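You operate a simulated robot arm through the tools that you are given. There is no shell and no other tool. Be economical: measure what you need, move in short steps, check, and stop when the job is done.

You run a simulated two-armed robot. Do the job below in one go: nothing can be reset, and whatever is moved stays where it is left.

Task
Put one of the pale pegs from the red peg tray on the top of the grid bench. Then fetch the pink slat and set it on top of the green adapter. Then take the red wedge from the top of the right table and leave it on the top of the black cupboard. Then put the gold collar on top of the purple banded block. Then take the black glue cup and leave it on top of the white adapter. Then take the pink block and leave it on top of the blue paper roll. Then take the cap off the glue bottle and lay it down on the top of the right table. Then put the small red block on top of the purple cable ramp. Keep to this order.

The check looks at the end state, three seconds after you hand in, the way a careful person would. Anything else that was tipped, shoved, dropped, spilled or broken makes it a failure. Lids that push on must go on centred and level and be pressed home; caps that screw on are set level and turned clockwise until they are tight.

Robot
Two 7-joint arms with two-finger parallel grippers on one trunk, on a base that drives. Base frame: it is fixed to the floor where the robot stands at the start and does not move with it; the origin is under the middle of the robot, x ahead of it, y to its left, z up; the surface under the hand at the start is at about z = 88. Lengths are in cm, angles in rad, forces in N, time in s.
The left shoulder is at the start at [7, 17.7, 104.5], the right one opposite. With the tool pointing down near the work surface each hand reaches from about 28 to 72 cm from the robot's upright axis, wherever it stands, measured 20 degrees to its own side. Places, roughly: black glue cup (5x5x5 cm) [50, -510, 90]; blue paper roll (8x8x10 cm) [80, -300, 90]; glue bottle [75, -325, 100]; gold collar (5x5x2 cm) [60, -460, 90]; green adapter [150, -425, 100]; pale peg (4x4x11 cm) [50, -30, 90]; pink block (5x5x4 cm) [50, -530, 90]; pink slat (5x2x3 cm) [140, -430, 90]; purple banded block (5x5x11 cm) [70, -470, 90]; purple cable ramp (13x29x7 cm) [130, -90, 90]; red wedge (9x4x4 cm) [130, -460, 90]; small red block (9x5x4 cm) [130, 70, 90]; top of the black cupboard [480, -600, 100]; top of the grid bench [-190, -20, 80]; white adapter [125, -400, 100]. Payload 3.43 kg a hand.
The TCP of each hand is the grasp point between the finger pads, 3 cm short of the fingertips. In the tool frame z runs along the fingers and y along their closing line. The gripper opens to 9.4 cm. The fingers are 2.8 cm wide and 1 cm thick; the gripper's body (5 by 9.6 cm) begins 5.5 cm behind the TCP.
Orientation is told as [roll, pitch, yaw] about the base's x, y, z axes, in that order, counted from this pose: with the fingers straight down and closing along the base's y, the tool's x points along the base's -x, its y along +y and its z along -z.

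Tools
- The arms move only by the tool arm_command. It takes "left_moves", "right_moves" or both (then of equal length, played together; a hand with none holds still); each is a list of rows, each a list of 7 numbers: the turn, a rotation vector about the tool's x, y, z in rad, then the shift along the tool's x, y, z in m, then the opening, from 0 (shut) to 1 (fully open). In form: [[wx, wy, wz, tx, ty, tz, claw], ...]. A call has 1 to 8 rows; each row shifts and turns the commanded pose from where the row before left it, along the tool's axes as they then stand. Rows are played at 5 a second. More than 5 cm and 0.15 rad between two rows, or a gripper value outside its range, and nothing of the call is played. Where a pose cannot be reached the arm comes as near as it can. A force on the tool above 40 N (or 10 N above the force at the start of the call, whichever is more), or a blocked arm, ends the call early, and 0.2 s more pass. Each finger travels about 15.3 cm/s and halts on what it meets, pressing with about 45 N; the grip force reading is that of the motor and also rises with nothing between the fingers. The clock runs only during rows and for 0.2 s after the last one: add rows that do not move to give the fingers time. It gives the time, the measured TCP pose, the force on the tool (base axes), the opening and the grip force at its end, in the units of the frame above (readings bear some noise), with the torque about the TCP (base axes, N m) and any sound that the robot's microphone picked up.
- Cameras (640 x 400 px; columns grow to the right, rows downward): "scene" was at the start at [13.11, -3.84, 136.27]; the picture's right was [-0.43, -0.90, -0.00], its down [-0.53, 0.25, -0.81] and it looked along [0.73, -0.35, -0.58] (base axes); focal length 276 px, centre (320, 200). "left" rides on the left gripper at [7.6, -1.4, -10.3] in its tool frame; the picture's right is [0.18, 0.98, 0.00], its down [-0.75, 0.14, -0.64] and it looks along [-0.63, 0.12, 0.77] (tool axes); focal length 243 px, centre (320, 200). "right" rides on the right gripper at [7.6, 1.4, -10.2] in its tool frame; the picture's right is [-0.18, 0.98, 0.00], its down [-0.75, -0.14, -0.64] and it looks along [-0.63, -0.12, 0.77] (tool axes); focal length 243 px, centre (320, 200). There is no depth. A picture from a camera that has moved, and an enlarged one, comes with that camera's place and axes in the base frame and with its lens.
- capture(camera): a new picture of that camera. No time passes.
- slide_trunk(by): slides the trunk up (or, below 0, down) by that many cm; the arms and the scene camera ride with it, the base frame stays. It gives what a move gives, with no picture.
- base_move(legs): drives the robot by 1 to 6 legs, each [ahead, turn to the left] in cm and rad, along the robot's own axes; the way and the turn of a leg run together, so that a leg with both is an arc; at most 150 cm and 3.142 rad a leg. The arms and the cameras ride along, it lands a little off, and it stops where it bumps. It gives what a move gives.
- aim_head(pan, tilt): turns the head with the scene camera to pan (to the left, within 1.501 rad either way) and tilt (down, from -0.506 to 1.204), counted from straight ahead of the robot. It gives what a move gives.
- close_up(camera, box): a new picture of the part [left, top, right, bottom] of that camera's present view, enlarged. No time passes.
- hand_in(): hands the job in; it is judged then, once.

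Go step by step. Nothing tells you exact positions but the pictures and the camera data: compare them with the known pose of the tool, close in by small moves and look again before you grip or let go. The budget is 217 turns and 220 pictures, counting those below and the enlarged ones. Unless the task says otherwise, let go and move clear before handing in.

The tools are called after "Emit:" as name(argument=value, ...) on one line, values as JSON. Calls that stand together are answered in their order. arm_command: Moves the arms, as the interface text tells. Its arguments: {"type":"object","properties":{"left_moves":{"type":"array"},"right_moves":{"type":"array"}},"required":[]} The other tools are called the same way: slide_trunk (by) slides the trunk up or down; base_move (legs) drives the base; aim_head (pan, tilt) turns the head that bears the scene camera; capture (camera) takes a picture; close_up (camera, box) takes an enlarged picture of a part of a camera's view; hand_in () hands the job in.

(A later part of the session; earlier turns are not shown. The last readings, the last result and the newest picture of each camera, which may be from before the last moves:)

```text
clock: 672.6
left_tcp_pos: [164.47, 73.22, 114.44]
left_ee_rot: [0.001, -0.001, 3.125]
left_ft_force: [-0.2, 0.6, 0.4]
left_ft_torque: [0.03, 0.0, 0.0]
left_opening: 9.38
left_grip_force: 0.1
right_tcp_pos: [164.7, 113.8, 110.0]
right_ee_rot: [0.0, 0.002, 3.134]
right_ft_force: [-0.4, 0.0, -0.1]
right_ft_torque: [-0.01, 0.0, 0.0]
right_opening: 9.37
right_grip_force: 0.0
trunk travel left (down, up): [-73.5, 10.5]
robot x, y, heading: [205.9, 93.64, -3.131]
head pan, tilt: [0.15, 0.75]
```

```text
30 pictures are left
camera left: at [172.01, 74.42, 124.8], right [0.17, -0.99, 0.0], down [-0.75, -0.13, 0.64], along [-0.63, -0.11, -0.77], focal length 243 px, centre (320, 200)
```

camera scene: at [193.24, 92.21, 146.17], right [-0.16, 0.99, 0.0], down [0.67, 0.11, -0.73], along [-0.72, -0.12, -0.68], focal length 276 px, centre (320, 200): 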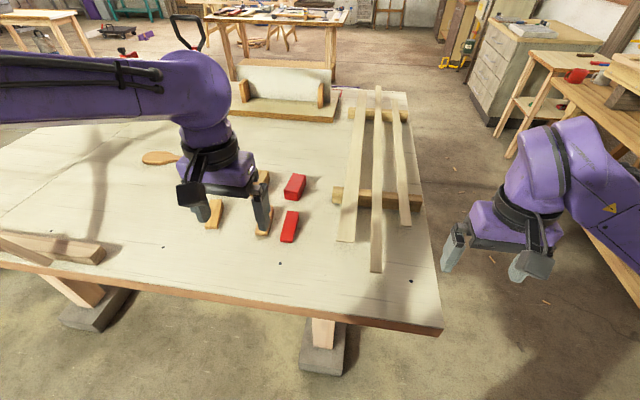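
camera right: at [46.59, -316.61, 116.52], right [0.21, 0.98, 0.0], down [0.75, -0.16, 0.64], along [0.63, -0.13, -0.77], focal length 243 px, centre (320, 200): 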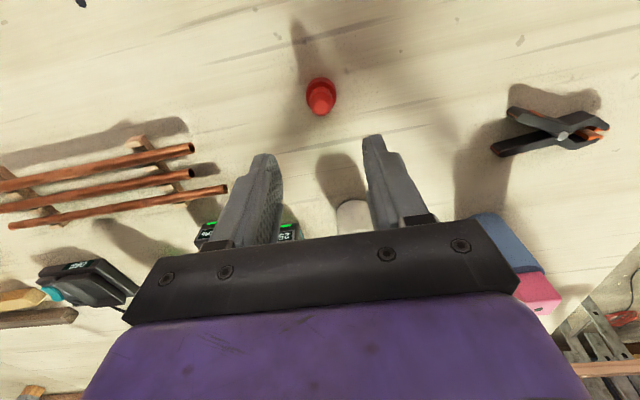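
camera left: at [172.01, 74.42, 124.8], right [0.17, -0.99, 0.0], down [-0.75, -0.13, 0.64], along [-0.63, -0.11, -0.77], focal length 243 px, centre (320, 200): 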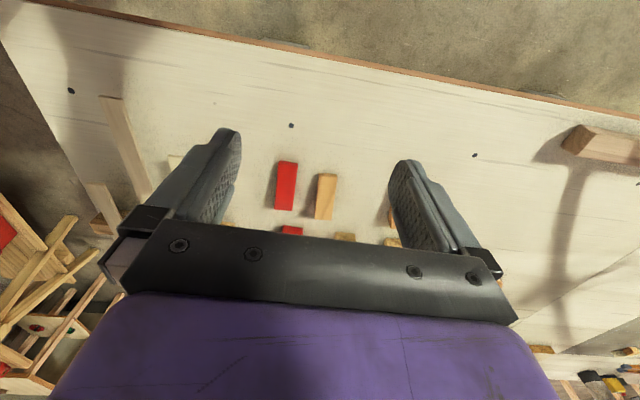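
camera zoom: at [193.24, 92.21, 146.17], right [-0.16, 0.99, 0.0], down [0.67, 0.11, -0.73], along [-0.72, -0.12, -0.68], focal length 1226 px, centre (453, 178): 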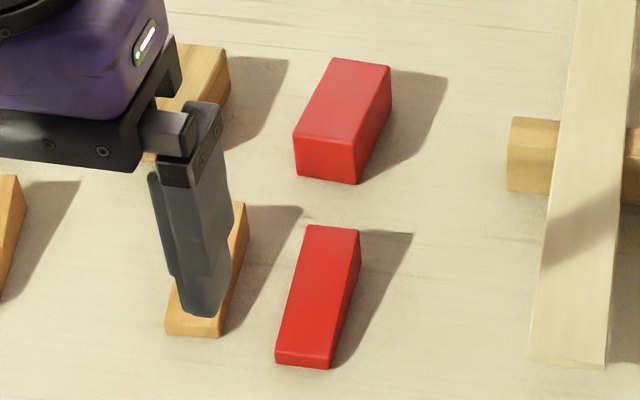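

The near red piece is a wedge; the far one at [129,73.8] is the 9x5x4 block. I drive closer and bring the left hand over it.

Emit:
base_move(legs=[[10, 0]])

Emit:
arm_command(left_moves=[[0, 0, 0, -0.045, 0, 0, 0.75], [0, 0, 0, -0.045, 0, 0, 0.75], [0, 0, 0, -0.045, 0, 0, 0.75], [0, 0, 0, -0.045, 0, 0.01, 0.75], [0, 0, 0, -0.04, 0, 0.02, 0.75], [0, 0, 0, -0.035, -0.003, 0.03, 0.75], [0, 0, 0, 0, 0, 0.02, 0.75], [0, 0, 0, 0, 0, 0, 0.75]])

Emit:
capture(camera="left")

```text
clock: 673.7
left_tcp_pos: [154.54, 73.13, 114.42]
left_ee_rot: [0.001, -0.002, 3.123]
left_ft_force: [0.1, 0.5, 0.3]
left_ft_torque: [-0.02, -0.02, 0.01]
left_opening: 9.42
left_grip_force: 0.0
right_tcp_pos: [154.67, 113.7, 110.05]
right_ee_rot: [0.002, 0.0, 3.133]
right_ft_force: [0.4, -0.7, -0.4]
right_ft_torque: [0.02, 0.02, -0.02]
right_opening: 9.38
right_grip_force: 0.1
trunk travel left (down, up): [-73.5, 10.5]
robot x, y, heading: [196.35, 93.3, -3.135]
head pan, tilt: [0.15, 0.75]
```

```text
clock: 675.5
left_tcp_pos: [128.87, 73.9, 106.45]
left_ee_rot: [0.001, -0.002, 3.124]
left_ft_force: [-0.6, -0.2, -0.1]
left_ft_torque: [-0.01, 0.01, 0.0]
left_opening: 7.04
left_grip_force: 0.0
right_tcp_pos: [154.78, 113.66, 109.9]
right_ee_rot: [0.001, 0.002, 3.133]
right_ft_force: [1.3, -0.2, -0.4]
right_ft_torque: [-0.02, -0.03, -0.01]
right_opening: 9.38
right_grip_force: 0.2
trunk travel left (down, up): [-73.5, 10.5]
robot x, y, heading: [196.41, 93.2, -3.133]
head pan, tilt: [0.15, 0.75]
```

```text
29 pictures are left
camera left: at [136.56, 75.07, 116.81], right [0.17, -0.99, 0.0], down [-0.75, -0.13, 0.64], along [-0.63, -0.11, -0.77], focal length 243 px, centre (320, 200)
```

left: 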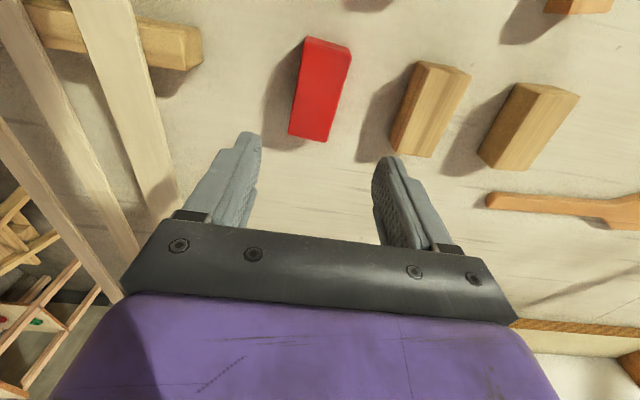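

Aligned over the block. Descending and gripping.

Emit:
arm_command(left_moves=[[0, 0, 0, 0.004, 0, 0.045, 0.75], [0, 0, 0, 0, 0, 0.045, 0.75], [0, 0, 0, 0, 0, 0.04, 0.75], [0, 0, 0, 0, 0, 0.012, 0.75], [0, 0, 0, 0, 0, 0, 0.6], [0, 0, 0, 0, 0, 0, 0.45], [0, 0, 0, 0, 0, 0, 0.35], [0, 0, 0, 0, 0, 0, 0.35]])

Emit:
arm_command(left_moves=[[0, 0, 0, 0, 0, -0.03, 0.35], [0, 0, 0, 0, 0, -0.045, 0.35], [0, 0, 0, 0, 0, -0.045, 0.35], [0, 0, 0, 0, 0, -0.03, 0.35], [0, 0, 0, 0, 0, 0, 0.35]])

Emit:
capture(camera="left")

```text
clock: 677.3
left_tcp_pos: [129.23, 74.07, 92.4]
left_ee_rot: [0.002, -0.008, 3.125]
left_ft_force: [-3.7, -1.3, 12.3]
left_ft_torque: [0.03, 0.85, 0.05]
left_opening: 4.43
left_grip_force: 44.9
right_tcp_pos: [154.7, 113.76, 110.1]
right_ee_rot: [-0.001, 0.0, 3.131]
right_ft_force: [0.1, 0.8, -0.2]
right_ft_torque: [0.04, 0.01, -0.02]
right_opening: 9.4
right_grip_force: 0.0
trunk travel left (down, up): [-73.5, 10.5]
robot x, y, heading: [196.41, 93.73, -3.127]
head pan, tilt: [0.15, 0.75]
```

```text
clock: 678.5
left_tcp_pos: [129.3, 73.92, 107.36]
left_ee_rot: [0.0, -0.001, 3.123]
left_ft_force: [-0.6, 0.4, -0.7]
left_ft_torque: [0.0, 0.02, -0.02]
left_opening: 4.4
left_grip_force: 45.2
right_tcp_pos: [154.75, 113.51, 109.95]
right_ee_rot: [0.0, 0.002, 3.134]
right_ft_force: [0.2, 0.3, 0.0]
right_ft_torque: [-0.01, 0.01, 0.02]
right_opening: 9.38
right_grip_force: 0.0
trunk travel left (down, up): [-73.5, 10.5]
robot x, y, heading: [196.32, 93.67, -3.138]
head pan, tilt: [0.15, 0.75]
```

```text
28 pictures are left
camera left: at [136.9, 75.06, 117.62], right [0.17, -0.99, 0.0], down [-0.75, -0.13, 0.64], along [-0.63, -0.11, -0.77], focal length 243 px, centre (320, 200)
```

left: 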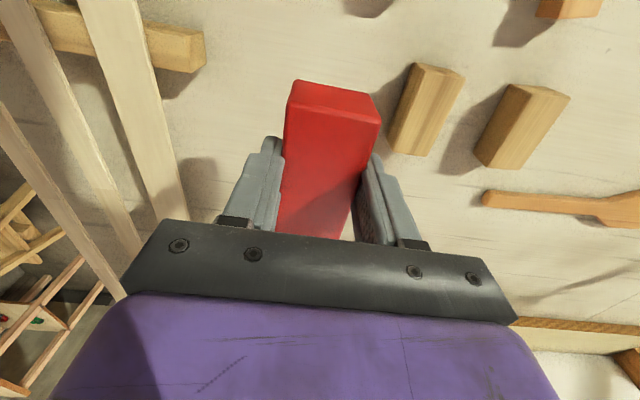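

The red block is gripped and lifted. I back out, retract the hand, and drive south along the lane to the purple ramp.

Emit:
base_move(legs=[[-34, 0]])

Emit:
arm_command(left_moves=[[0, 0, 0, 0.045, 0, -0.01, 0.35], [0, 0, 0, 0.045, 0, -0.01, 0.35], [0, 0, 0, 0.045, 0, -0.01, 0.35], [0, 0, 0, 0.045, 0, -0.01, 0.35], [0, 0, 0, 0.045, 0, -0.01, 0.35], [0, 0, 0, 0.02, 0.0, 0, 0.35], [0, 0, 0, 0, 0, 0, 0.35]])

Emit:
capture(camera="scene")

Emit:
base_move(legs=[[0, 1.565], [130, 0], [42, 0], [0, -1.565]])

Emit:
aim_head(pan=0.0, tilt=0.5)

Emit:
capture(camera="scene")

```text
clock: 680.8
left_tcp_pos: [163.07, 74.11, 107.26]
left_ee_rot: [0.001, 0.0, 3.126]
left_ft_force: [-0.4, -0.1, -0.3]
left_ft_torque: [0.02, 0.0, 0.01]
left_opening: 4.41
left_grip_force: 45.0
right_tcp_pos: [188.58, 113.87, 109.94]
right_ee_rot: [-0.001, 0.001, 3.134]
right_ft_force: [0.3, 0.0, 0.2]
right_ft_torque: [0.04, 0.0, -0.02]
right_opening: 9.4
right_grip_force: 0.0
trunk travel left (down, up): [-73.5, 10.5]
robot x, y, heading: [230.11, 93.97, -3.135]
head pan, tilt: [0.15, 0.75]
```

```text
clock: 682.4
left_tcp_pos: [187.92, 73.93, 112.29]
left_ee_rot: [0.004, -0.004, 3.124]
left_ft_force: [-0.2, 0.5, -0.6]
left_ft_torque: [-0.03, -0.03, 0.01]
left_opening: 4.38
left_grip_force: 44.6
right_tcp_pos: [188.67, 114.15, 109.91]
right_ee_rot: [0.001, 0.002, 3.133]
right_ft_force: [0.2, 0.9, 0.0]
right_ft_torque: [-0.04, -0.02, -0.01]
right_opening: 9.41
right_grip_force: 0.0
trunk travel left (down, up): [-73.5, 10.5]
robot x, y, heading: [230.12, 94.09, -3.13]
head pan, tilt: [0.15, 0.75]
```

```text
27 pictures are left
camera scene: at [217.23, 92.73, 146.18], right [-0.16, 0.99, 0.0], down [0.67, 0.11, -0.73], along [-0.72, -0.12, -0.68], focal length 276 px, centre (320, 200)
```

scene: 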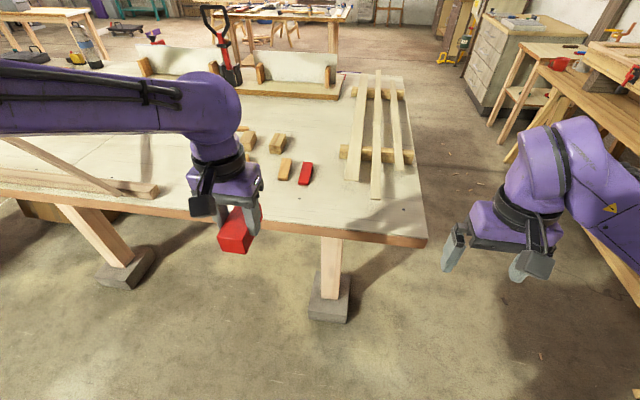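

```text
clock: 698.7
left_tcp_pos: [187.63, -97.61, 112.32]
left_ee_rot: [-0.001, -0.001, 3.109]
left_ft_force: [0.1, -0.1, 0.0]
left_ft_torque: [-0.02, -0.04, 0.01]
left_opening: 4.36
left_grip_force: 45.2
right_tcp_pos: [188.94, -57.55, 109.97]
right_ee_rot: [-0.001, -0.001, 3.117]
right_ft_force: [-0.5, -0.4, -0.4]
right_ft_torque: [0.03, -0.03, -0.02]
right_opening: 9.4
right_grip_force: 0.0
trunk travel left (down, up): [-73.5, 10.5]
robot x, y, heading: [230.25, -78.16, 3.134]
head pan, tilt: [0.15, 0.75]
```

```text
clock: 699.5
left_tcp_pos: [187.59, -97.74, 112.16]
left_ee_rot: [0.0, -0.001, 3.11]
left_ft_force: [-0.1, 0.5, -1.3]
left_ft_torque: [0.02, 0.0, -0.01]
left_opening: 4.4
left_grip_force: 45.2
right_tcp_pos: [188.92, -57.64, 110.04]
right_ee_rot: [-0.001, 0.002, 3.116]
right_ft_force: [-0.3, -0.7, 0.8]
right_ft_torque: [-0.03, 0.01, -0.01]
right_opening: 9.39
right_grip_force: 0.1
trunk travel left (down, up): [-73.5, 10.5]
robot x, y, heading: [230.32, -78.73, 3.134]
head pan, tilt: [0.0, 0.499]
```

```text
26 pictures are left
camera scene: at [216.35, -78.25, 148.36], right [0.01, 1.0, 0.0], down [0.48, 0.0, -0.88], along [-0.88, 0.01, -0.48], focal length 276 px, centre (320, 200)
```

scene: 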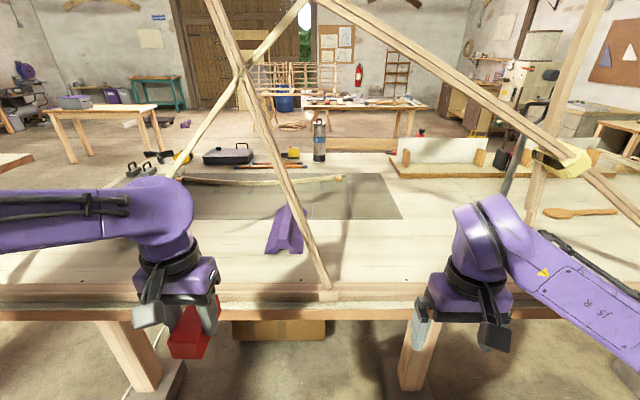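

From here the frame's strips make the left arm's way to the ramp too narrow, while the window on the right suits the right arm. I'll go back to the clear end of the bench, set the block down and re-grasp it with the right hand.

Emit:
base_move(legs=[[0, -1.565], [133, 0], [0, 1.565], [16, 0]])

Emit:
arm_command(left_moves=[[0, 0, 0, -0.025, -0.035, 0, 0.35], [0, 0, 0, -0.025, -0.035, 0, 0.35], [0, 0, 0, -0.025, -0.035, 0, 0.35], [0, 0, 0, -0.025, -0.035, 0, 0.35], [0, 0, 0, -0.025, -0.03, 0, 0.35], [0, 0, 0, -0.03, 0, 0, 0.35], [0, 0, 0, 0, 0, 0, 0.35]], right_moves=[[0, 0, 0, 0.02, -0.03, 0, 1], [0, 0, 0, 0.02, -0.03, 0, 1], [0, 0, 0, 0.02, -0.03, 0, 1], [0, 0, 0, 0.0, -0.02, 0, 1], [0, 0, 0, 0, 0, 0, 1], [0, 0, 0, 0, 0, 0, 1], [0, 0, 0, 0, 0, 0, 1]])

Emit:
aim_head(pan=0.0, tilt=0.75)

Emit:
capture(camera="scene")

```text
clock: 714.7
left_tcp_pos: [170.24, 31.33, 112.37]
left_ee_rot: [-0.001, -0.006, 3.138]
left_ft_force: [-0.6, 0.7, -1.3]
left_ft_torque: [-0.01, -0.01, 0.05]
left_opening: 4.42
left_grip_force: 45.3
right_tcp_pos: [170.4, 71.54, 110.11]
right_ee_rot: [0.0, 0.0, -3.135]
right_ft_force: [-0.2, 0.7, 0.6]
right_ft_torque: [0.0, 0.03, 0.01]
right_opening: 9.41
right_grip_force: 0.1
trunk travel left (down, up): [-73.5, 10.5]
robot x, y, heading: [212.27, 52.26, -3.117]
head pan, tilt: [0.0, 0.499]
```

```text
clock: 716.3
left_tcp_pos: [154.71, 48.38, 112.38]
left_ee_rot: [0.001, -0.004, 3.139]
left_ft_force: [0.2, -1.3, -0.7]
left_ft_torque: [0.02, 0.0, 0.01]
left_opening: 4.4
left_grip_force: 45.1
right_tcp_pos: [176.32, 82.59, 110.09]
right_ee_rot: [0.001, -0.001, -3.137]
right_ft_force: [0.4, 0.4, -1.0]
right_ft_torque: [0.0, 0.03, -0.01]
right_opening: 9.42
right_grip_force: 0.1
trunk travel left (down, up): [-73.5, 10.5]
robot x, y, heading: [212.12, 51.78, -3.119]
head pan, tilt: [0.0, 0.499]
```

```text
clock: 717.1
left_tcp_pos: [154.55, 48.51, 112.32]
left_ee_rot: [0.002, -0.002, 3.141]
left_ft_force: [-0.5, -0.8, -0.5]
left_ft_torque: [-0.01, -0.01, 0.0]
left_opening: 4.4
left_grip_force: 44.9
right_tcp_pos: [176.26, 82.49, 109.99]
right_ee_rot: [0.0, 0.002, -3.136]
right_ft_force: [0.7, 0.0, -0.3]
right_ft_torque: [0.0, 0.01, 0.01]
right_opening: 9.43
right_grip_force: 0.0
trunk travel left (down, up): [-73.5, 10.5]
robot x, y, heading: [212.27, 52.18, -3.116]
head pan, tilt: [0.0, 0.75]
```

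```text
25 pictures are left
camera scene: at [199.05, 51.68, 146.17], right [-0.02, 1.0, 0.0], down [0.68, 0.02, -0.73], along [-0.73, -0.02, -0.68], focal length 276 px, centre (320, 200)
```

scene: 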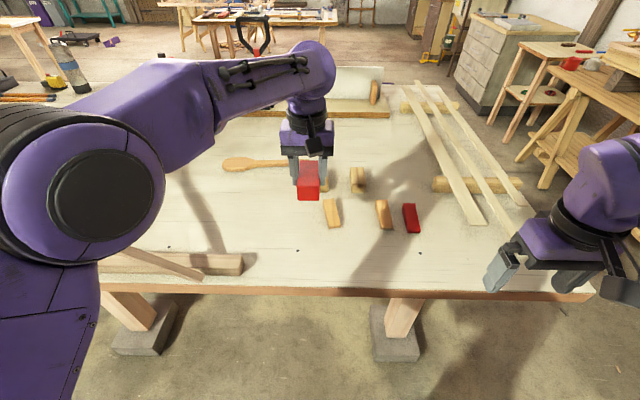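

The bench below the hand at [154.5,48.5] is free. Setting the block down there.

Emit:
arm_command(left_moves=[[0, 0, 0, 0, 0, 0.045, 0.35], [0, 0, 0, 0, 0, 0.045, 0.35], [0, 0, 0, 0, 0, 0.045, 0.35], [0, 0, 0, 0, 0, 0.045, 0.35], [0, 0, 0, 0, 0, 0, 0.35]])

Emit:
arm_command(left_moves=[[0, 0, 0, 0, 0, 0.005, 0.35], [0, 0, 0, 0, 0, 0.004, 0.35], [0, 0, 0, 0, 0, 0.003, 0.35], [0, 0, 0, 0, 0, 0.003, 0.35], [0, 0, 0, 0, 0, 0, 0.35]])

```text
clock: 718.3
left_tcp_pos: [154.55, 48.55, 94.16]
left_ee_rot: [0.0, -0.003, 3.142]
left_ft_force: [0.1, -0.6, -1.1]
left_ft_torque: [0.01, 0.03, 0.01]
left_opening: 4.38
left_grip_force: 45.3
right_tcp_pos: [176.24, 82.51, 110.14]
right_ee_rot: [0.001, 0.0, -3.138]
right_ft_force: [0.4, 0.1, 0.5]
right_ft_torque: [-0.02, 0.05, 0.0]
right_opening: 9.38
right_grip_force: 0.0
trunk travel left (down, up): [-73.5, 10.5]
robot x, y, heading: [212.05, 52.04, -3.115]
head pan, tilt: [0.0, 0.75]
```

```text
clock: 719.5
left_tcp_pos: [154.54, 48.38, 92.65]
left_ee_rot: [0.002, -0.003, 3.139]
left_ft_force: [-0.3, -0.3, -0.3]
left_ft_torque: [0.02, 0.02, 0.01]
left_opening: 4.39
left_grip_force: 44.6
right_tcp_pos: [176.22, 82.39, 110.13]
right_ee_rot: [0.0, 0.003, -3.137]
right_ft_force: [0.2, -1.0, 0.1]
right_ft_torque: [0.0, 0.01, 0.02]
right_opening: 9.39
right_grip_force: 0.1
trunk travel left (down, up): [-73.5, 10.5]
robot x, y, heading: [211.85, 52.26, -3.114]
head pan, tilt: [0.0, 0.75]
```

Emit:
arm_command(left_moves=[[0, 0, 0, 0, 0, 0.002, 0.35], [0, 0, 0, 0, 0, 0.002, 0.35], [0, 0, 0, 0, 0, 0.002, 0.35], [0, 0, 0, 0, 0, 0, 0.35], [0, 0, 0, 0, 0, 0, 0.55], [0, 0, 0, 0, 0, 0, 0.7], [0, 0, 0, 0, 0, -0.03, 0.7], [0, 0, 0, 0, 0, -0.045, 0.7]])

Emit:
arm_command(left_moves=[[0, 0, 0, 0, 0, -0.045, 1], [0, 0, 0, 0.04, 0.03, -0.01, 1], [0, 0, 0, 0.04, 0.03, 0, 1], [0, 0, 0, 0.04, 0.03, 0, 1], [0, 0, 0, 0.03, 0.03, 0, 1], [0, 0, 0, 0.0, 0.03, 0, 1], [0, 0, 0, 0.0, 0.03, 0, 1], [0, 0, 0, 0, 0, 0, 1]])

Emit:
arm_command(right_moves=[[0, 0, 0, -0.03, 0.035, 0, 0.75], [0, 0, 0, -0.03, 0.035, 0, 0.75], [0, 0, 0, -0.03, 0.035, 0, 0.75], [0, 0, 0, -0.03, 0.035, 0, 0.75], [0, 0, 0, -0.03, 0.035, 0, 0.75], [0, 0, 0, -0.03, 0.035, 0, 0.75], [0, 0, 0, -0.03, 0.035, 0, 0.75], [0, 0, 0, 0, 0.03, 0, 0.75]])

Emit:
capture(camera="right")

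```text
clock: 721.3
left_tcp_pos: [154.7, 48.33, 99.68]
left_ee_rot: [0.001, -0.003, 3.14]
left_ft_force: [-0.3, 0.3, -0.2]
left_ft_torque: [-0.01, -0.01, 0.0]
left_opening: 6.59
left_grip_force: 0.1
right_tcp_pos: [176.38, 82.47, 110.16]
right_ee_rot: [-0.001, -0.001, -3.138]
right_ft_force: [0.0, -0.1, 0.4]
right_ft_torque: [0.0, 0.01, -0.01]
right_opening: 9.43
right_grip_force: 0.2
trunk travel left (down, up): [-73.5, 10.5]
robot x, y, heading: [212.37, 51.76, -3.118]
head pan, tilt: [0.0, 0.75]
```

```text
refused: row 2 steps farther than a row can; nothing moved
```

```text
clock: 723.0
left_tcp_pos: [154.17, 47.41, 99.73]
left_ee_rot: [0.002, -0.006, -3.127]
left_ft_force: [-2.0, -3.1, -0.2]
left_ft_torque: [0.33, -0.19, 0.0]
left_opening: 6.57
left_grip_force: 0.0
right_tcp_pos: [155.14, 57.14, 110.03]
right_ee_rot: [-0.001, 0.002, 3.14]
right_ft_force: [2.8, 4.9, 0.5]
right_ft_torque: [-0.14, 0.09, 0.16]
right_opening: 6.86
right_grip_force: 0.1
trunk travel left (down, up): [-73.5, 10.5]
robot x, y, heading: [212.35, 51.92, -3.116]
head pan, tilt: [0.0, 0.75]
stopped in row 8 (right hand): the force on the tool passed its limit at 64 N (the readings are from after the stop); the commanded pose is now the measured one
```

```text
24 pictures are left
camera right: at [162.75, 55.64, 120.33], right [-0.19, -0.98, 0.0], down [-0.75, 0.14, 0.64], along [-0.63, 0.12, -0.77], focal length 243 px, centre (320, 200)
```

right: 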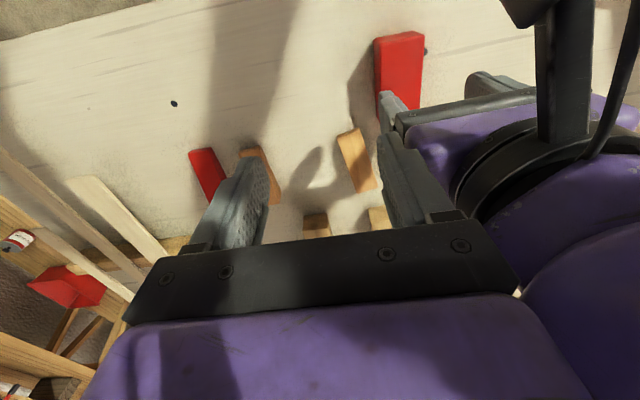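

The left hand's move was refused (step too long), so the right hand touched the left one. I draw the right hand back, then move the left hand away with smaller steps.

Emit:
arm_command(right_moves=[[0, 0, 0, 0.01, -0.035, -0.01, 0.75], [0, 0, 0, 0.01, -0.035, 0, 0.75], [0, 0, 0, 0.01, -0.035, 0, 0.75], [0, 0, 0, 0, 0, 0, 0.75]])

Emit:
arm_command(left_moves=[[0, 0, 0, 0, 0, -0.04, 1], [0, 0, 0, 0, 0, -0.04, 1], [0, 0, 0, 0.035, 0.03, 0, 1], [0, 0, 0, 0.035, 0.03, 0, 1], [0, 0, 0, 0.035, 0.03, 0, 1], [0, 0, 0, 0.035, 0.03, 0, 1], [0, 0, 0, 0.02, 0.03, 0, 1], [0, 0, 0, 0, 0.03, 0, 1]])

Emit:
capture(camera="right")

```text
clock: 724.0
left_tcp_pos: [154.23, 47.46, 99.75]
left_ee_rot: [0.001, -0.005, -3.128]
left_ft_force: [0.0, 0.0, 0.3]
left_ft_torque: [-0.01, 0.02, -0.01]
left_opening: 6.57
left_grip_force: 0.2
right_tcp_pos: [158.45, 67.67, 110.98]
right_ee_rot: [0.001, 0.001, 3.14]
right_ft_force: [0.3, 0.0, -0.4]
right_ft_torque: [-0.03, 0.01, 0.03]
right_opening: 7.05
right_grip_force: 0.0
trunk travel left (down, up): [-73.5, 10.5]
robot x, y, heading: [212.0, 52.25, -3.118]
head pan, tilt: [0.0, 0.75]
```

```text
clock: 725.8
left_tcp_pos: [170.61, 29.58, 107.55]
left_ee_rot: [0.002, -0.004, -3.127]
left_ft_force: [0.4, -0.1, -1.3]
left_ft_torque: [0.02, -0.01, 0.04]
left_opening: 9.38
left_grip_force: 0.0
right_tcp_pos: [158.36, 67.49, 111.18]
right_ee_rot: [-0.002, 0.0, 3.138]
right_ft_force: [0.2, -0.3, 0.6]
right_ft_torque: [0.01, -0.01, 0.02]
right_opening: 7.02
right_grip_force: 0.0
trunk travel left (down, up): [-73.5, 10.5]
robot x, y, heading: [212.03, 52.06, -3.118]
head pan, tilt: [0.0, 0.75]
```

```text
23 pictures are left
camera right: at [165.81, 66.02, 121.36], right [-0.19, -0.98, 0.0], down [-0.75, 0.14, 0.64], along [-0.63, 0.12, -0.77], focal length 243 px, centre (320, 200)
```

right: 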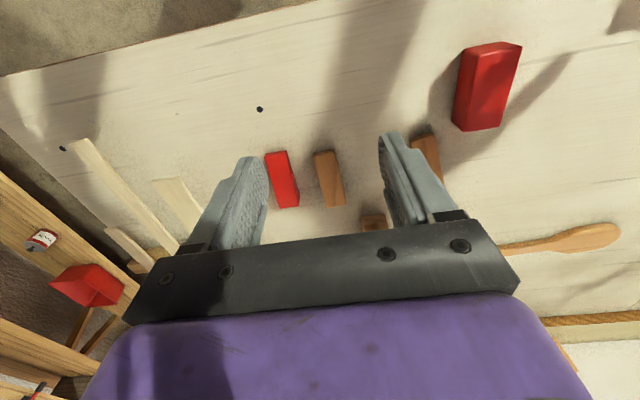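

The block lies at [154.3,48.7]. Bringing the right hand over it.

Emit:
arm_command(right_moves=[[0, 0, 0, -0.008, 0.038, 0, 0.75], [0, 0, 0, -0.008, 0.038, 0, 0.75], [0, 0, 0, -0.008, 0.038, 0, 0.75], [0, 0, 0, -0.008, 0.038, 0, 0.75], [0, 0, 0, -0.009, 0.036, 0, 0.75], [0, 0, 0, 0, 0, 0.04, 0.75], [0, 0, 0, 0, 0, 0, 0.75]])

Emit:
capture(camera="right")

```text
clock: 727.4
left_tcp_pos: [170.52, 29.8, 107.61]
left_ee_rot: [0.003, -0.005, -3.131]
left_ft_force: [0.2, -0.7, 0.6]
left_ft_torque: [0.01, 0.0, -0.01]
left_opening: 9.42
left_grip_force: 0.0
right_tcp_pos: [154.12, 48.99, 107.15]
right_ee_rot: [0.0, -0.001, 3.14]
right_ft_force: [-1.4, -0.4, -0.3]
right_ft_torque: [0.03, -0.01, -0.01]
right_opening: 7.05
right_grip_force: 0.0
trunk travel left (down, up): [-73.5, 10.5]
robot x, y, heading: [212.47, 51.78, -3.117]
head pan, tilt: [0.0, 0.75]
```

```text
22 pictures are left
camera right: at [161.65, 47.45, 117.43], right [-0.19, -0.98, 0.0], down [-0.75, 0.14, 0.64], along [-0.63, 0.12, -0.77], focal length 243 px, centre (320, 200)
```

right: 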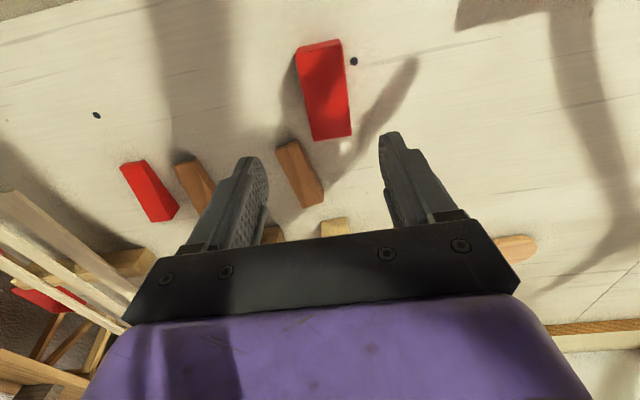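

Emit:
arm_command(right_moves=[[0, 0, 0, -0.001, 0.004, 0.045, 0.7], [0, 0, 0, 0, 0, 0.045, 0.7], [0, 0, 0, 0, 0, 0.045, 0.7], [0, 0, 0, 0, 0, 0.008, 0.7], [0, 0, 0, 0, 0, 0, 0.6], [0, 0, 0, 0, 0, 0, 0.45], [0, 0, 0, 0, 0, 0, 0.35], [0, 0, 0, 0, 0, 0, 0.35]])

Emit:
arm_command(right_moves=[[0, 0, 0, 0, 0, -0.03, 0.35], [0, 0, 0, 0, 0, -0.045, 0.35], [0, 0, 0, 0, 0, -0.045, 0.35], [0, 0, 0, 0, 0, -0.04, 0.35], [0, 0, 0, 0, 0, 0, 0.35]])

Emit:
capture(camera="right")

```text
clock: 729.2
left_tcp_pos: [170.56, 29.72, 107.75]
left_ee_rot: [0.003, -0.005, -3.128]
left_ft_force: [-0.9, 0.0, 0.0]
left_ft_torque: [-0.05, 0.0, -0.01]
left_opening: 9.4
left_grip_force: 0.0
right_tcp_pos: [153.93, 48.5, 92.71]
right_ee_rot: [0.001, 0.003, 3.141]
right_ft_force: [-0.4, 0.3, 0.7]
right_ft_torque: [0.03, 0.03, 0.0]
right_opening: 4.4
right_grip_force: 45.5
trunk travel left (down, up): [-73.5, 10.5]
robot x, y, heading: [212.12, 51.92, -3.117]
head pan, tilt: [0.0, 0.75]
```

```text
clock: 730.4
left_tcp_pos: [170.64, 29.76, 107.61]
left_ee_rot: [0.005, -0.006, -3.127]
left_ft_force: [0.0, -0.4, 0.0]
left_ft_torque: [0.0, 0.01, 0.03]
left_opening: 9.39
left_grip_force: 0.0
right_tcp_pos: [153.94, 48.56, 108.71]
right_ee_rot: [0.0, 0.001, 3.139]
right_ft_force: [0.4, -0.2, -0.8]
right_ft_torque: [-0.02, -0.03, 0.02]
right_opening: 4.39
right_grip_force: 44.9
trunk travel left (down, up): [-73.5, 10.5]
robot x, y, heading: [211.96, 51.77, -3.119]
head pan, tilt: [0.0, 0.75]
```

```text
21 pictures are left
camera right: at [161.46, 47.05, 119.05], right [-0.19, -0.98, 0.0], down [-0.75, 0.14, 0.64], along [-0.63, 0.12, -0.77], focal length 243 px, centre (320, 200)
```

right: 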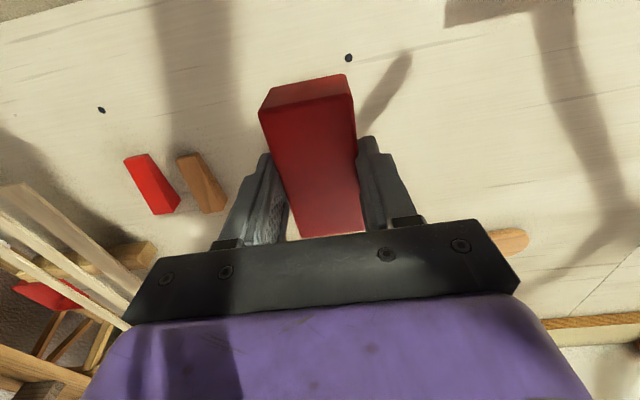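

The right hand now holds the block. I back out, tuck both arms, and drive down the lane to stand before the ramp again.

Emit:
base_move(legs=[[-18, 0]])

Emit:
arm_command(right_moves=[[0, 0, 0, 0.023, -0.033, 0, 0.35], [0, 0, 0, 0.023, -0.033, 0, 0.35], [0, 0, 0, 0.023, -0.033, 0, 0.35], [0, 0, 0, 0.023, -0.033, 0, 0.35], [0, 0, 0, 0.023, -0.033, 0, 0.35], [0, 0, 0, 0.023, -0.033, 0, 0.35], [0, 0, 0, 0.02, -0.033, 0, 0.35], [0, 0, 0, 0, 0, 0, 0.35]], left_moves=[[0, 0, 0, 0.034, 0.025, 0, 1], [0, 0, 0, 0.034, 0.025, 0, 1], [0, 0, 0, 0.034, 0.025, 0, 1], [0, 0, 0, 0.034, 0.025, 0, 1], [0, 0, 0, 0.034, 0.025, 0, 1], [0, 0, 0, 0.034, 0.025, 0, 1], [0, 0, 0, 0.0, 0.02, 0, 1], [0, 0, 0, 0, 0, 0, 1]])

Emit:
base_move(legs=[[0, 1.55], [137, 0], [0, -1.57]])

Emit:
aim_head(pan=0.0, tilt=0.5)

Emit:
capture(camera="scene")

```text
clock: 731.9
left_tcp_pos: [188.4, 30.27, 107.65]
left_ee_rot: [0.004, -0.003, -3.129]
left_ft_force: [-0.3, 0.0, -0.6]
left_ft_torque: [0.03, -0.02, 0.02]
left_opening: 9.41
left_grip_force: 0.0
right_tcp_pos: [171.89, 49.12, 108.7]
right_ee_rot: [0.0, 0.004, 3.137]
right_ft_force: [0.0, 0.4, -0.9]
right_ft_torque: [0.0, 0.01, -0.01]
right_opening: 4.39
right_grip_force: 45.2
trunk travel left (down, up): [-73.5, 10.5]
robot x, y, heading: [230.1, 52.77, -3.121]
head pan, tilt: [0.0, 0.75]
```

```text
clock: 733.7
left_tcp_pos: [206.56, 11.9, 109.26]
left_ee_rot: [0.003, -0.006, -3.13]
left_ft_force: [-0.6, -0.8, 0.2]
left_ft_torque: [-0.02, 0.01, -0.01]
left_opening: 9.37
left_grip_force: 0.0
left hand out of reach, approached as far as the arm can: row 5, 6
right_tcp_pos: [187.67, 72.13, 108.79]
right_ee_rot: [-0.001, 0.001, 3.139]
right_ft_force: [-0.1, 0.7, -0.2]
right_ft_torque: [0.0, 0.01, 0.0]
right_opening: 4.42
right_grip_force: 45.5
right hand out of reach, approached as far as the arm can: row 6
trunk travel left (down, up): [-73.5, 10.5]
robot x, y, heading: [230.27, 52.77, -3.118]
head pan, tilt: [0.0, 0.75]
```

```text
clock: 748.2
left_tcp_pos: [207.96, -125.22, 109.27]
left_ee_rot: [0.003, -0.006, -3.139]
left_ft_force: [0.2, 0.4, -0.4]
left_ft_torque: [0.01, 0.03, 0.0]
left_opening: 9.4
left_grip_force: 0.2
right_tcp_pos: [189.51, -64.83, 108.79]
right_ee_rot: [0.0, 0.002, 3.131]
right_ft_force: [0.4, 0.1, -0.5]
right_ft_torque: [0.03, 0.04, 0.0]
right_opening: 4.39
right_grip_force: 45.2
trunk travel left (down, up): [-73.5, 10.5]
robot x, y, heading: [232.17, -84.97, -3.132]
head pan, tilt: [0.0, 0.75]
```

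```text
clock: 749.0
left_tcp_pos: [207.89, -125.26, 109.36]
left_ee_rot: [0.004, -0.005, -3.138]
left_ft_force: [-0.5, -0.1, -0.7]
left_ft_torque: [0.03, -0.02, -0.01]
left_opening: 9.41
left_grip_force: 0.1
right_tcp_pos: [189.46, -64.82, 108.63]
right_ee_rot: [0.001, 0.003, 3.132]
right_ft_force: [-0.3, 0.1, -0.8]
right_ft_torque: [0.02, 0.02, 0.0]
right_opening: 4.4
right_grip_force: 44.9
trunk travel left (down, up): [-73.5, 10.5]
robot x, y, heading: [231.7, -84.97, -3.129]
head pan, tilt: [0.0, 0.499]
```

```text
20 pictures are left
camera scene: at [218.0, -85.11, 148.36], right [-0.01, 1.0, 0.0], down [0.48, 0.01, -0.88], along [-0.88, -0.01, -0.48], focal length 276 px, centre (320, 200)
```

scene: 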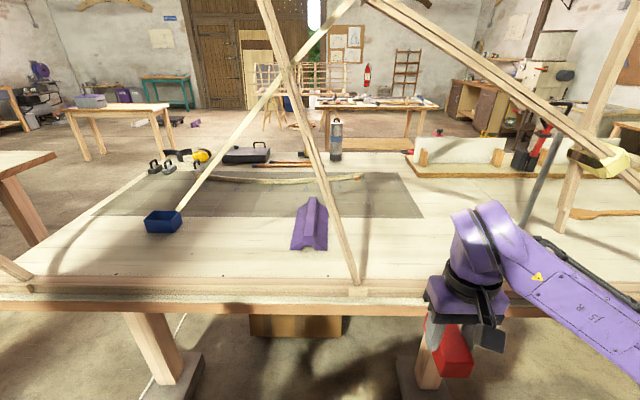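

The window to the right of the leaning strip is clear. I stretch the right arm and drive it in at y≈-64.

Emit:
arm_command(right_moves=[[0, 0, 0, -0.04, -0.002, 0, 0.35], [0, 0, 0, -0.04, 0, 0, 0.35], [0, 0, 0, -0.04, 0, 0, 0.35], [0, 0, 0, -0.04, 0, 0, 0.35], [0, 0, 0, -0.04, 0, 0, 0.35], [0, 0, 0, -0.03, 0, 0, 0.35], [0, 0, 0, 0, 0, 0, 0.35]])

Emit:
base_move(legs=[[16, 0]])

Emit:
capture(camera="scene")

```text
clock: 750.5
left_tcp_pos: [208.01, -125.09, 109.31]
left_ee_rot: [0.002, -0.006, -3.138]
left_ft_force: [0.7, 0.8, 0.2]
left_ft_torque: [0.01, -0.04, -0.02]
left_opening: 9.39
left_grip_force: 0.0
right_tcp_pos: [166.62, -64.39, 108.74]
right_ee_rot: [-0.001, -0.001, 3.131]
right_ft_force: [1.0, -0.1, -1.1]
right_ft_torque: [0.0, 0.0, 0.02]
right_opening: 4.4
right_grip_force: 45.6
trunk travel left (down, up): [-73.5, 10.5]
robot x, y, heading: [232.24, -84.5, -3.13]
head pan, tilt: [0.0, 0.499]
```

```text
clock: 752.0
left_tcp_pos: [192.11, -125.43, 109.3]
left_ee_rot: [0.003, -0.007, -3.139]
left_ft_force: [0.3, -0.1, -0.4]
left_ft_torque: [-0.01, 0.0, -0.02]
left_opening: 9.39
left_grip_force: 0.0
right_tcp_pos: [150.69, -64.55, 108.89]
right_ee_rot: [-0.001, 0.0, 3.133]
right_ft_force: [-0.1, 0.0, -1.0]
right_ft_torque: [0.03, -0.01, 0.04]
right_opening: 4.38
right_grip_force: 44.8
trunk travel left (down, up): [-73.5, 10.5]
robot x, y, heading: [216.0, -85.29, -3.129]
head pan, tilt: [0.0, 0.499]
```

```text
19 pictures are left
camera scene: at [202.16, -85.37, 148.38], right [-0.01, 1.0, 0.0], down [0.48, 0.01, -0.88], along [-0.88, -0.01, -0.48], focal length 276 px, centre (320, 200)
```

scene: 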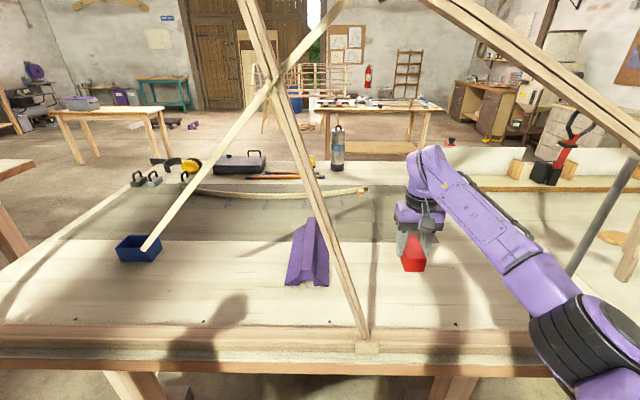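

Emit:
base_move(legs=[[9, 0]])

Emit:
arm_command(right_moves=[[0, 0, 0, 0, 0.04, 0, 0.35], [0, 0, 0, 0, 0.04, 0, 0.35], [0, 0, 0, 0, 0.04, 0, 0.35], [0, 0, 0, 0, 0.04, 0, 0.35], [0, 0, 0, 0, 0.04, 0, 0.35], [0, 0, 0, 0, 0, 0, 0.35]])

Emit:
capture(camera="scene")

```text
clock: 753.1
left_tcp_pos: [183.08, -125.66, 109.23]
left_ee_rot: [0.003, -0.008, -3.138]
left_ft_force: [-0.5, 0.5, -0.9]
left_ft_torque: [0.03, -0.03, -0.01]
left_opening: 9.4
left_grip_force: 0.0
right_tcp_pos: [141.57, -64.64, 108.78]
right_ee_rot: [0.001, 0.0, 3.132]
right_ft_force: [-0.3, 0.1, -0.4]
right_ft_torque: [-0.01, -0.05, 0.0]
right_opening: 4.44
right_grip_force: 45.2
trunk travel left (down, up): [-73.5, 10.5]
robot x, y, heading: [207.24, -85.15, -3.129]
head pan, tilt: [0.0, 0.499]
```

```text
clock: 754.5
left_tcp_pos: [182.91, -125.53, 109.25]
left_ee_rot: [0.005, -0.005, -3.137]
left_ft_force: [0.5, -0.1, -0.6]
left_ft_torque: [-0.01, -0.02, 0.04]
left_opening: 9.4
left_grip_force: 0.1
right_tcp_pos: [143.84, -86.65, 108.07]
right_ee_rot: [0.001, -0.001, 3.13]
right_ft_force: [-0.7, 0.5, -0.7]
right_ft_torque: [-0.01, -0.02, 0.0]
right_opening: 4.39
right_grip_force: 44.7
right hand out of reach, approached as far as the arm can: row 5
trunk travel left (down, up): [-73.5, 10.5]
robot x, y, heading: [206.84, -85.03, -3.126]
head pan, tilt: [0.0, 0.499]
```

```text
18 pictures are left
camera scene: at [192.94, -85.43, 148.36], right [-0.01, 1.0, 0.0], down [0.48, 0.01, -0.88], along [-0.88, -0.01, -0.48], focal length 276 px, centre (320, 200)
```

scene: 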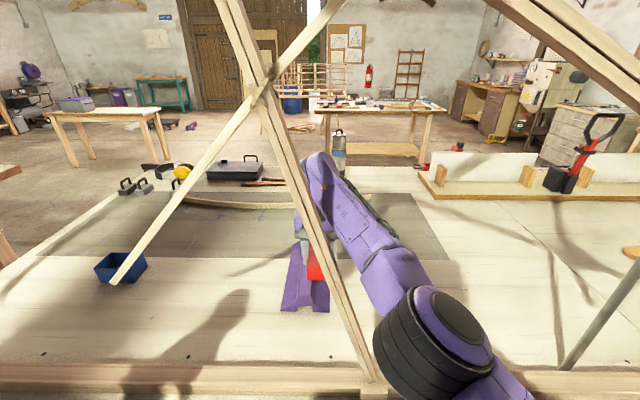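

The elbow comes close to the leaning strip in this pose. I swing the hand back right, drive 9 cm further in, and then swing left with the arm more bent so the elbow stays away from the strip.

Emit:
arm_command(right_moves=[[0, 0, 0, 0, -0.04, 0, 0.35], [0, 0, 0, 0, -0.04, 0, 0.35], [0, 0, 0, 0, -0.04, 0, 0.35], [0, 0, 0, 0, -0.04, 0, 0.35], [0, 0, 0, 0, -0.04, 0, 0.35], [0, 0, 0, 0, 0, 0, 0.35]])

Emit:
base_move(legs=[[9, 0]])

Emit:
arm_command(right_moves=[[0, 0, 0, 0.01, 0.03, 0, 0.35], [0, 0, 0, 0.01, 0.03, 0, 0.35], [0, 0, 0, 0.01, 0.03, 0, 0.35], [0, 0, 0, 0.01, 0.03, 0, 0.35], [0, 0, 0, 0, 0, 0, 0.35]])

Emit:
capture(camera="scene")

```text
clock: 755.9
left_tcp_pos: [182.98, -125.61, 109.2]
left_ee_rot: [0.004, -0.004, -3.138]
left_ft_force: [-0.3, -0.9, 0.7]
left_ft_torque: [0.0, -0.02, 0.0]
left_opening: 9.39
left_grip_force: 0.2
right_tcp_pos: [143.96, -86.67, 108.1]
right_ee_rot: [0.0, 0.002, 3.13]
right_ft_force: [0.6, 0.1, -0.3]
right_ft_torque: [-0.01, -0.01, 0.0]
right_opening: 4.41
right_grip_force: 44.8
right hand out of reach, approached as far as the arm can: row 1, 2, 3, 4, 5
trunk travel left (down, up): [-73.5, 10.5]
robot x, y, heading: [206.97, -85.03, -3.124]
head pan, tilt: [0.0, 0.499]
```

```text
clock: 757.0
left_tcp_pos: [174.23, -125.77, 109.39]
left_ee_rot: [0.004, -0.007, -3.137]
left_ft_force: [-0.2, 0.0, -0.4]
left_ft_torque: [0.03, -0.01, -0.04]
left_opening: 9.39
left_grip_force: 0.0
right_tcp_pos: [134.96, -86.87, 108.1]
right_ee_rot: [0.001, 0.0, 3.13]
right_ft_force: [0.0, 0.1, -0.5]
right_ft_torque: [-0.01, 0.0, 0.03]
right_opening: 4.41
right_grip_force: 45.0
trunk travel left (down, up): [-73.5, 10.5]
robot x, y, heading: [198.43, -85.37, -3.123]
head pan, tilt: [0.0, 0.499]
```

```text
clock: 758.2
left_tcp_pos: [174.12, -125.68, 109.18]
left_ee_rot: [0.002, -0.005, -3.138]
left_ft_force: [-0.6, -0.7, -0.1]
left_ft_torque: [0.02, 0.0, 0.02]
left_opening: 9.41
left_grip_force: 0.1
right_tcp_pos: [139.95, -94.86, 107.58]
right_ee_rot: [-0.002, 0.002, 3.134]
right_ft_force: [0.1, -0.1, -1.7]
right_ft_torque: [0.03, -0.02, 0.02]
right_opening: 4.41
right_grip_force: 45.2
right hand out of reach, approached as far as the arm can: row 1, 2, 3, 4
trunk travel left (down, up): [-73.5, 10.5]
robot x, y, heading: [198.06, -85.36, -3.123]
head pan, tilt: [0.0, 0.499]
```

```text
17 pictures are left
camera scene: at [184.01, -85.64, 148.36], right [-0.02, 1.0, 0.0], down [0.48, 0.01, -0.88], along [-0.88, -0.01, -0.48], focal length 276 px, centre (320, 200)
```

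scene: 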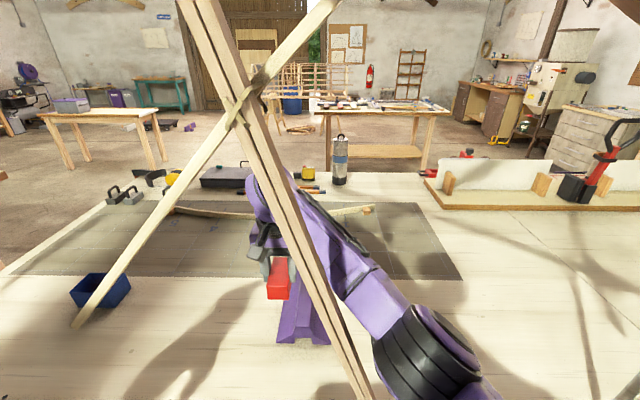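

The block is now beyond the strip, slightly past the ramp's centreline. I move it back right by 5.5 cm, which also moves the elbow away from the strip.

Emit:
arm_command(right_moves=[[0, 0, 0, 0, -0.02, 0, 0.35], [0, 0, 0, 0, -0.02, 0, 0.35], [0, 0, 0, -0.01, -0.015, 0, 0.35], [0, 0, 0, 0, 0, 0, 0.35]])

Emit:
close_up(camera="scene", box=[220, 220, 480, 400])

Emit:
capture(camera="right")

```text
clock: 759.2
left_tcp_pos: [174.1, -125.75, 109.22]
left_ee_rot: [0.004, -0.009, -3.136]
left_ft_force: [-0.3, 0.1, 0.2]
left_ft_torque: [0.05, -0.03, 0.01]
left_opening: 9.4
left_grip_force: 0.1
right_tcp_pos: [138.97, -89.38, 107.62]
right_ee_rot: [-0.001, 0.001, 3.134]
right_ft_force: [0.2, -0.2, -0.3]
right_ft_torque: [0.01, -0.03, -0.04]
right_opening: 4.42
right_grip_force: 44.5
trunk travel left (down, up): [-73.5, 10.5]
robot x, y, heading: [197.89, -85.04, -3.119]
head pan, tilt: [0.0, 0.499]
```

```text
2.22 times, centred on (350, 310) of scene
camera zoom: at [184.07, -85.66, 148.37], right [-0.02, 1.0, 0.0], down [0.48, 0.01, -0.88], along [-0.88, -0.01, -0.48], focal length 613 px, centre (253, -44)
```

zoom: 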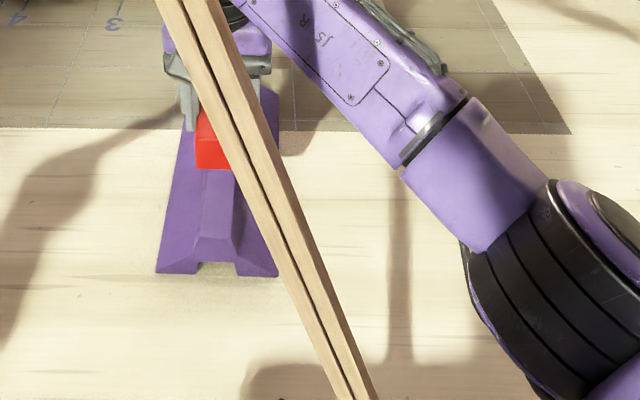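

```text
15 pictures are left
camera right: at [146.56, -90.94, 117.94], right [-0.19, -0.98, 0.0], down [-0.75, 0.15, 0.64], along [-0.63, 0.12, -0.77], focal length 243 px, centre (320, 200)
```

right: 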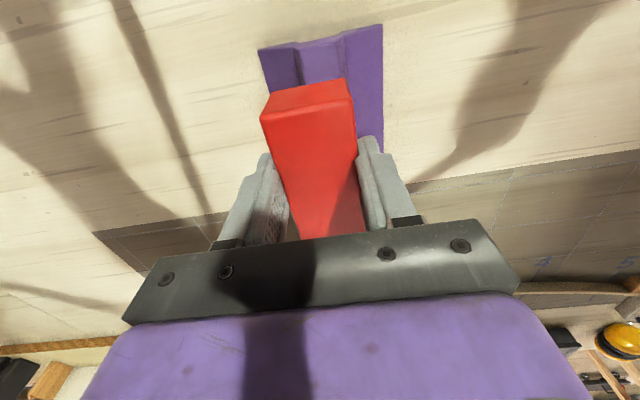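

The elbow is clear now. The ramp's flat ridge runs along x at y≈-90, top z≈94; I shift the block a bit further onto it and lower to just above.

Emit:
arm_command(right_moves=[[0, 0, 0, -0.012, 0.003, 0.02, 0.35], [0, 0, 0, -0.012, 0.003, 0.02, 0.35], [0, 0, 0, -0.012, 0, 0.015, 0.35], [0, 0, 0, 0, 0, 0, 0.35]])

Emit:
close_up(camera="scene", box=[220, 220, 480, 400])

Emit:
capture(camera="right")

```text
clock: 760.2
left_tcp_pos: [174.1, -125.69, 109.21]
left_ee_rot: [0.004, -0.004, -3.136]
left_ft_force: [-0.6, 0.3, -0.1]
left_ft_torque: [-0.01, 0.04, -0.02]
left_opening: 9.39
left_grip_force: 0.1
right_tcp_pos: [135.5, -89.75, 102.17]
right_ee_rot: [0.002, 0.0, 3.131]
right_ft_force: [0.1, 0.0, -1.2]
right_ft_torque: [-0.03, -0.02, 0.02]
right_opening: 4.41
right_grip_force: 44.9
trunk travel left (down, up): [-73.5, 10.5]
robot x, y, heading: [198.03, -85.32, -3.127]
head pan, tilt: [0.0, 0.499]
```

```text
2.22 times, centred on (350, 310) of scene
camera zoom: at [184.05, -85.62, 148.36], right [-0.02, 1.0, 0.0], down [0.48, 0.01, -0.88], along [-0.88, -0.01, -0.48], focal length 613 px, centre (253, -44)
```

zoom: 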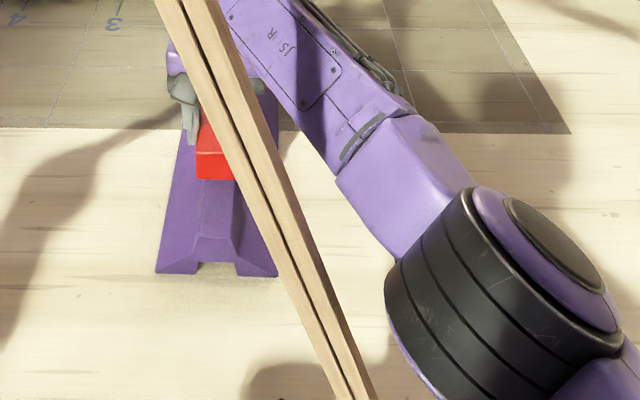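

```text
13 pictures are left
camera right: at [142.96, -91.46, 112.44], right [-0.19, -0.98, 0.0], down [-0.75, 0.15, 0.64], along [-0.63, 0.12, -0.77], focal length 243 px, centre (320, 200)
```

right: 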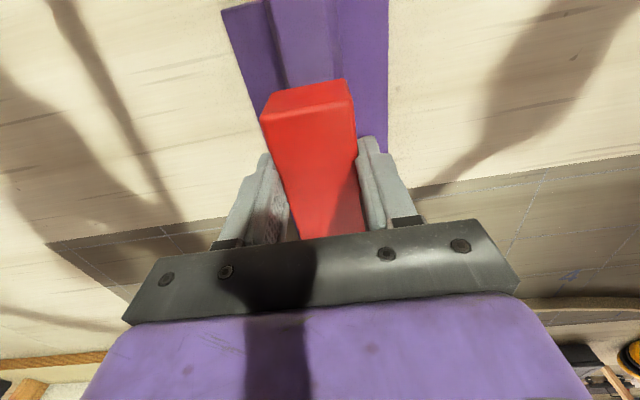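

The block is centred over the ridge (y≈-89.8). Lowering gently until contact.

Emit:
arm_command(right_moves=[[0, 0, 0, 0.004, 0.001, 0.01, 0.35], [0, 0, 0, 0.002, 0, 0.008, 0.35], [0, 0, 0, 0, 0, 0.005, 0.35], [0, 0, 0, 0, 0, 0.003, 0.35], [0, 0, 0, 0, 0, 0, 0.35]])

Emit:
close_up(camera="scene", box=[270, 240, 430, 360])

```text
clock: 761.4
left_tcp_pos: [174.16, -125.65, 109.27]
left_ee_rot: [0.004, -0.008, -3.135]
left_ft_force: [-0.3, -0.2, 0.3]
left_ft_torque: [0.02, -0.02, 0.02]
left_opening: 9.39
left_grip_force: 0.1
right_tcp_pos: [136.13, -90.17, 99.47]
right_ee_rot: [0.0, 0.001, 3.131]
right_ft_force: [-0.4, -0.6, -1.0]
right_ft_torque: [0.0, 0.0, 0.01]
right_opening: 4.41
right_grip_force: 45.4
trunk travel left (down, up): [-73.5, 10.5]
robot x, y, heading: [197.98, -85.1, -3.13]
head pan, tilt: [0.0, 0.499]
```

```text
3.33 times, centred on (350, 300) of scene
camera zoom: at [184.07, -85.66, 148.37], right [-0.02, 1.0, 0.0], down [0.48, 0.01, -0.88], along [-0.88, -0.01, -0.48], focal length 919 px, centre (220, -133)
```

zoom: 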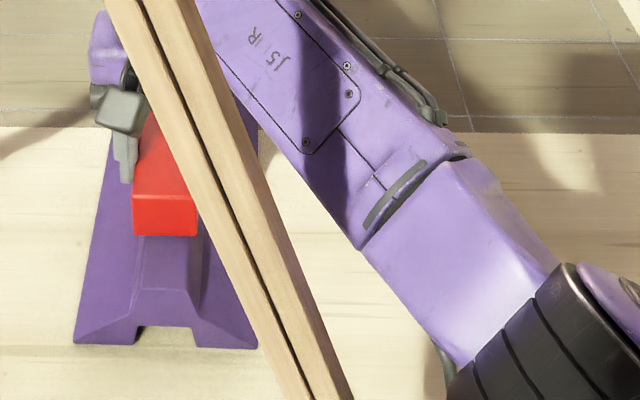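

Emit:
arm_command(right_moves=[[0, 0, 0, 0, 0, 0.003, 0.35], [0, 0, 0, 0, 0, 0.003, 0.35], [0, 0, 0, 0, 0, 0.003, 0.35], [0, 0, 0, 0, 0, 0.002, 0.35], [0, 0, 0, 0, 0, 0, 0.35]])

```text
clock: 762.6
left_tcp_pos: [174.33, -125.77, 109.28]
left_ee_rot: [0.003, -0.008, -3.137]
left_ft_force: [-0.9, 0.3, 0.1]
left_ft_torque: [0.04, -0.01, 0.01]
left_opening: 9.4
left_grip_force: 0.0
right_tcp_pos: [136.16, -90.02, 98.88]
right_ee_rot: [0.0, -0.008, 3.132]
right_ft_force: [-12.0, 0.3, 32.1]
right_ft_torque: [0.04, -0.05, 0.03]
right_opening: 4.41
right_grip_force: 45.1
trunk travel left (down, up): [-73.5, 10.5]
robot x, y, heading: [197.95, -85.34, -3.122]
head pan, tilt: [0.0, 0.499]
```

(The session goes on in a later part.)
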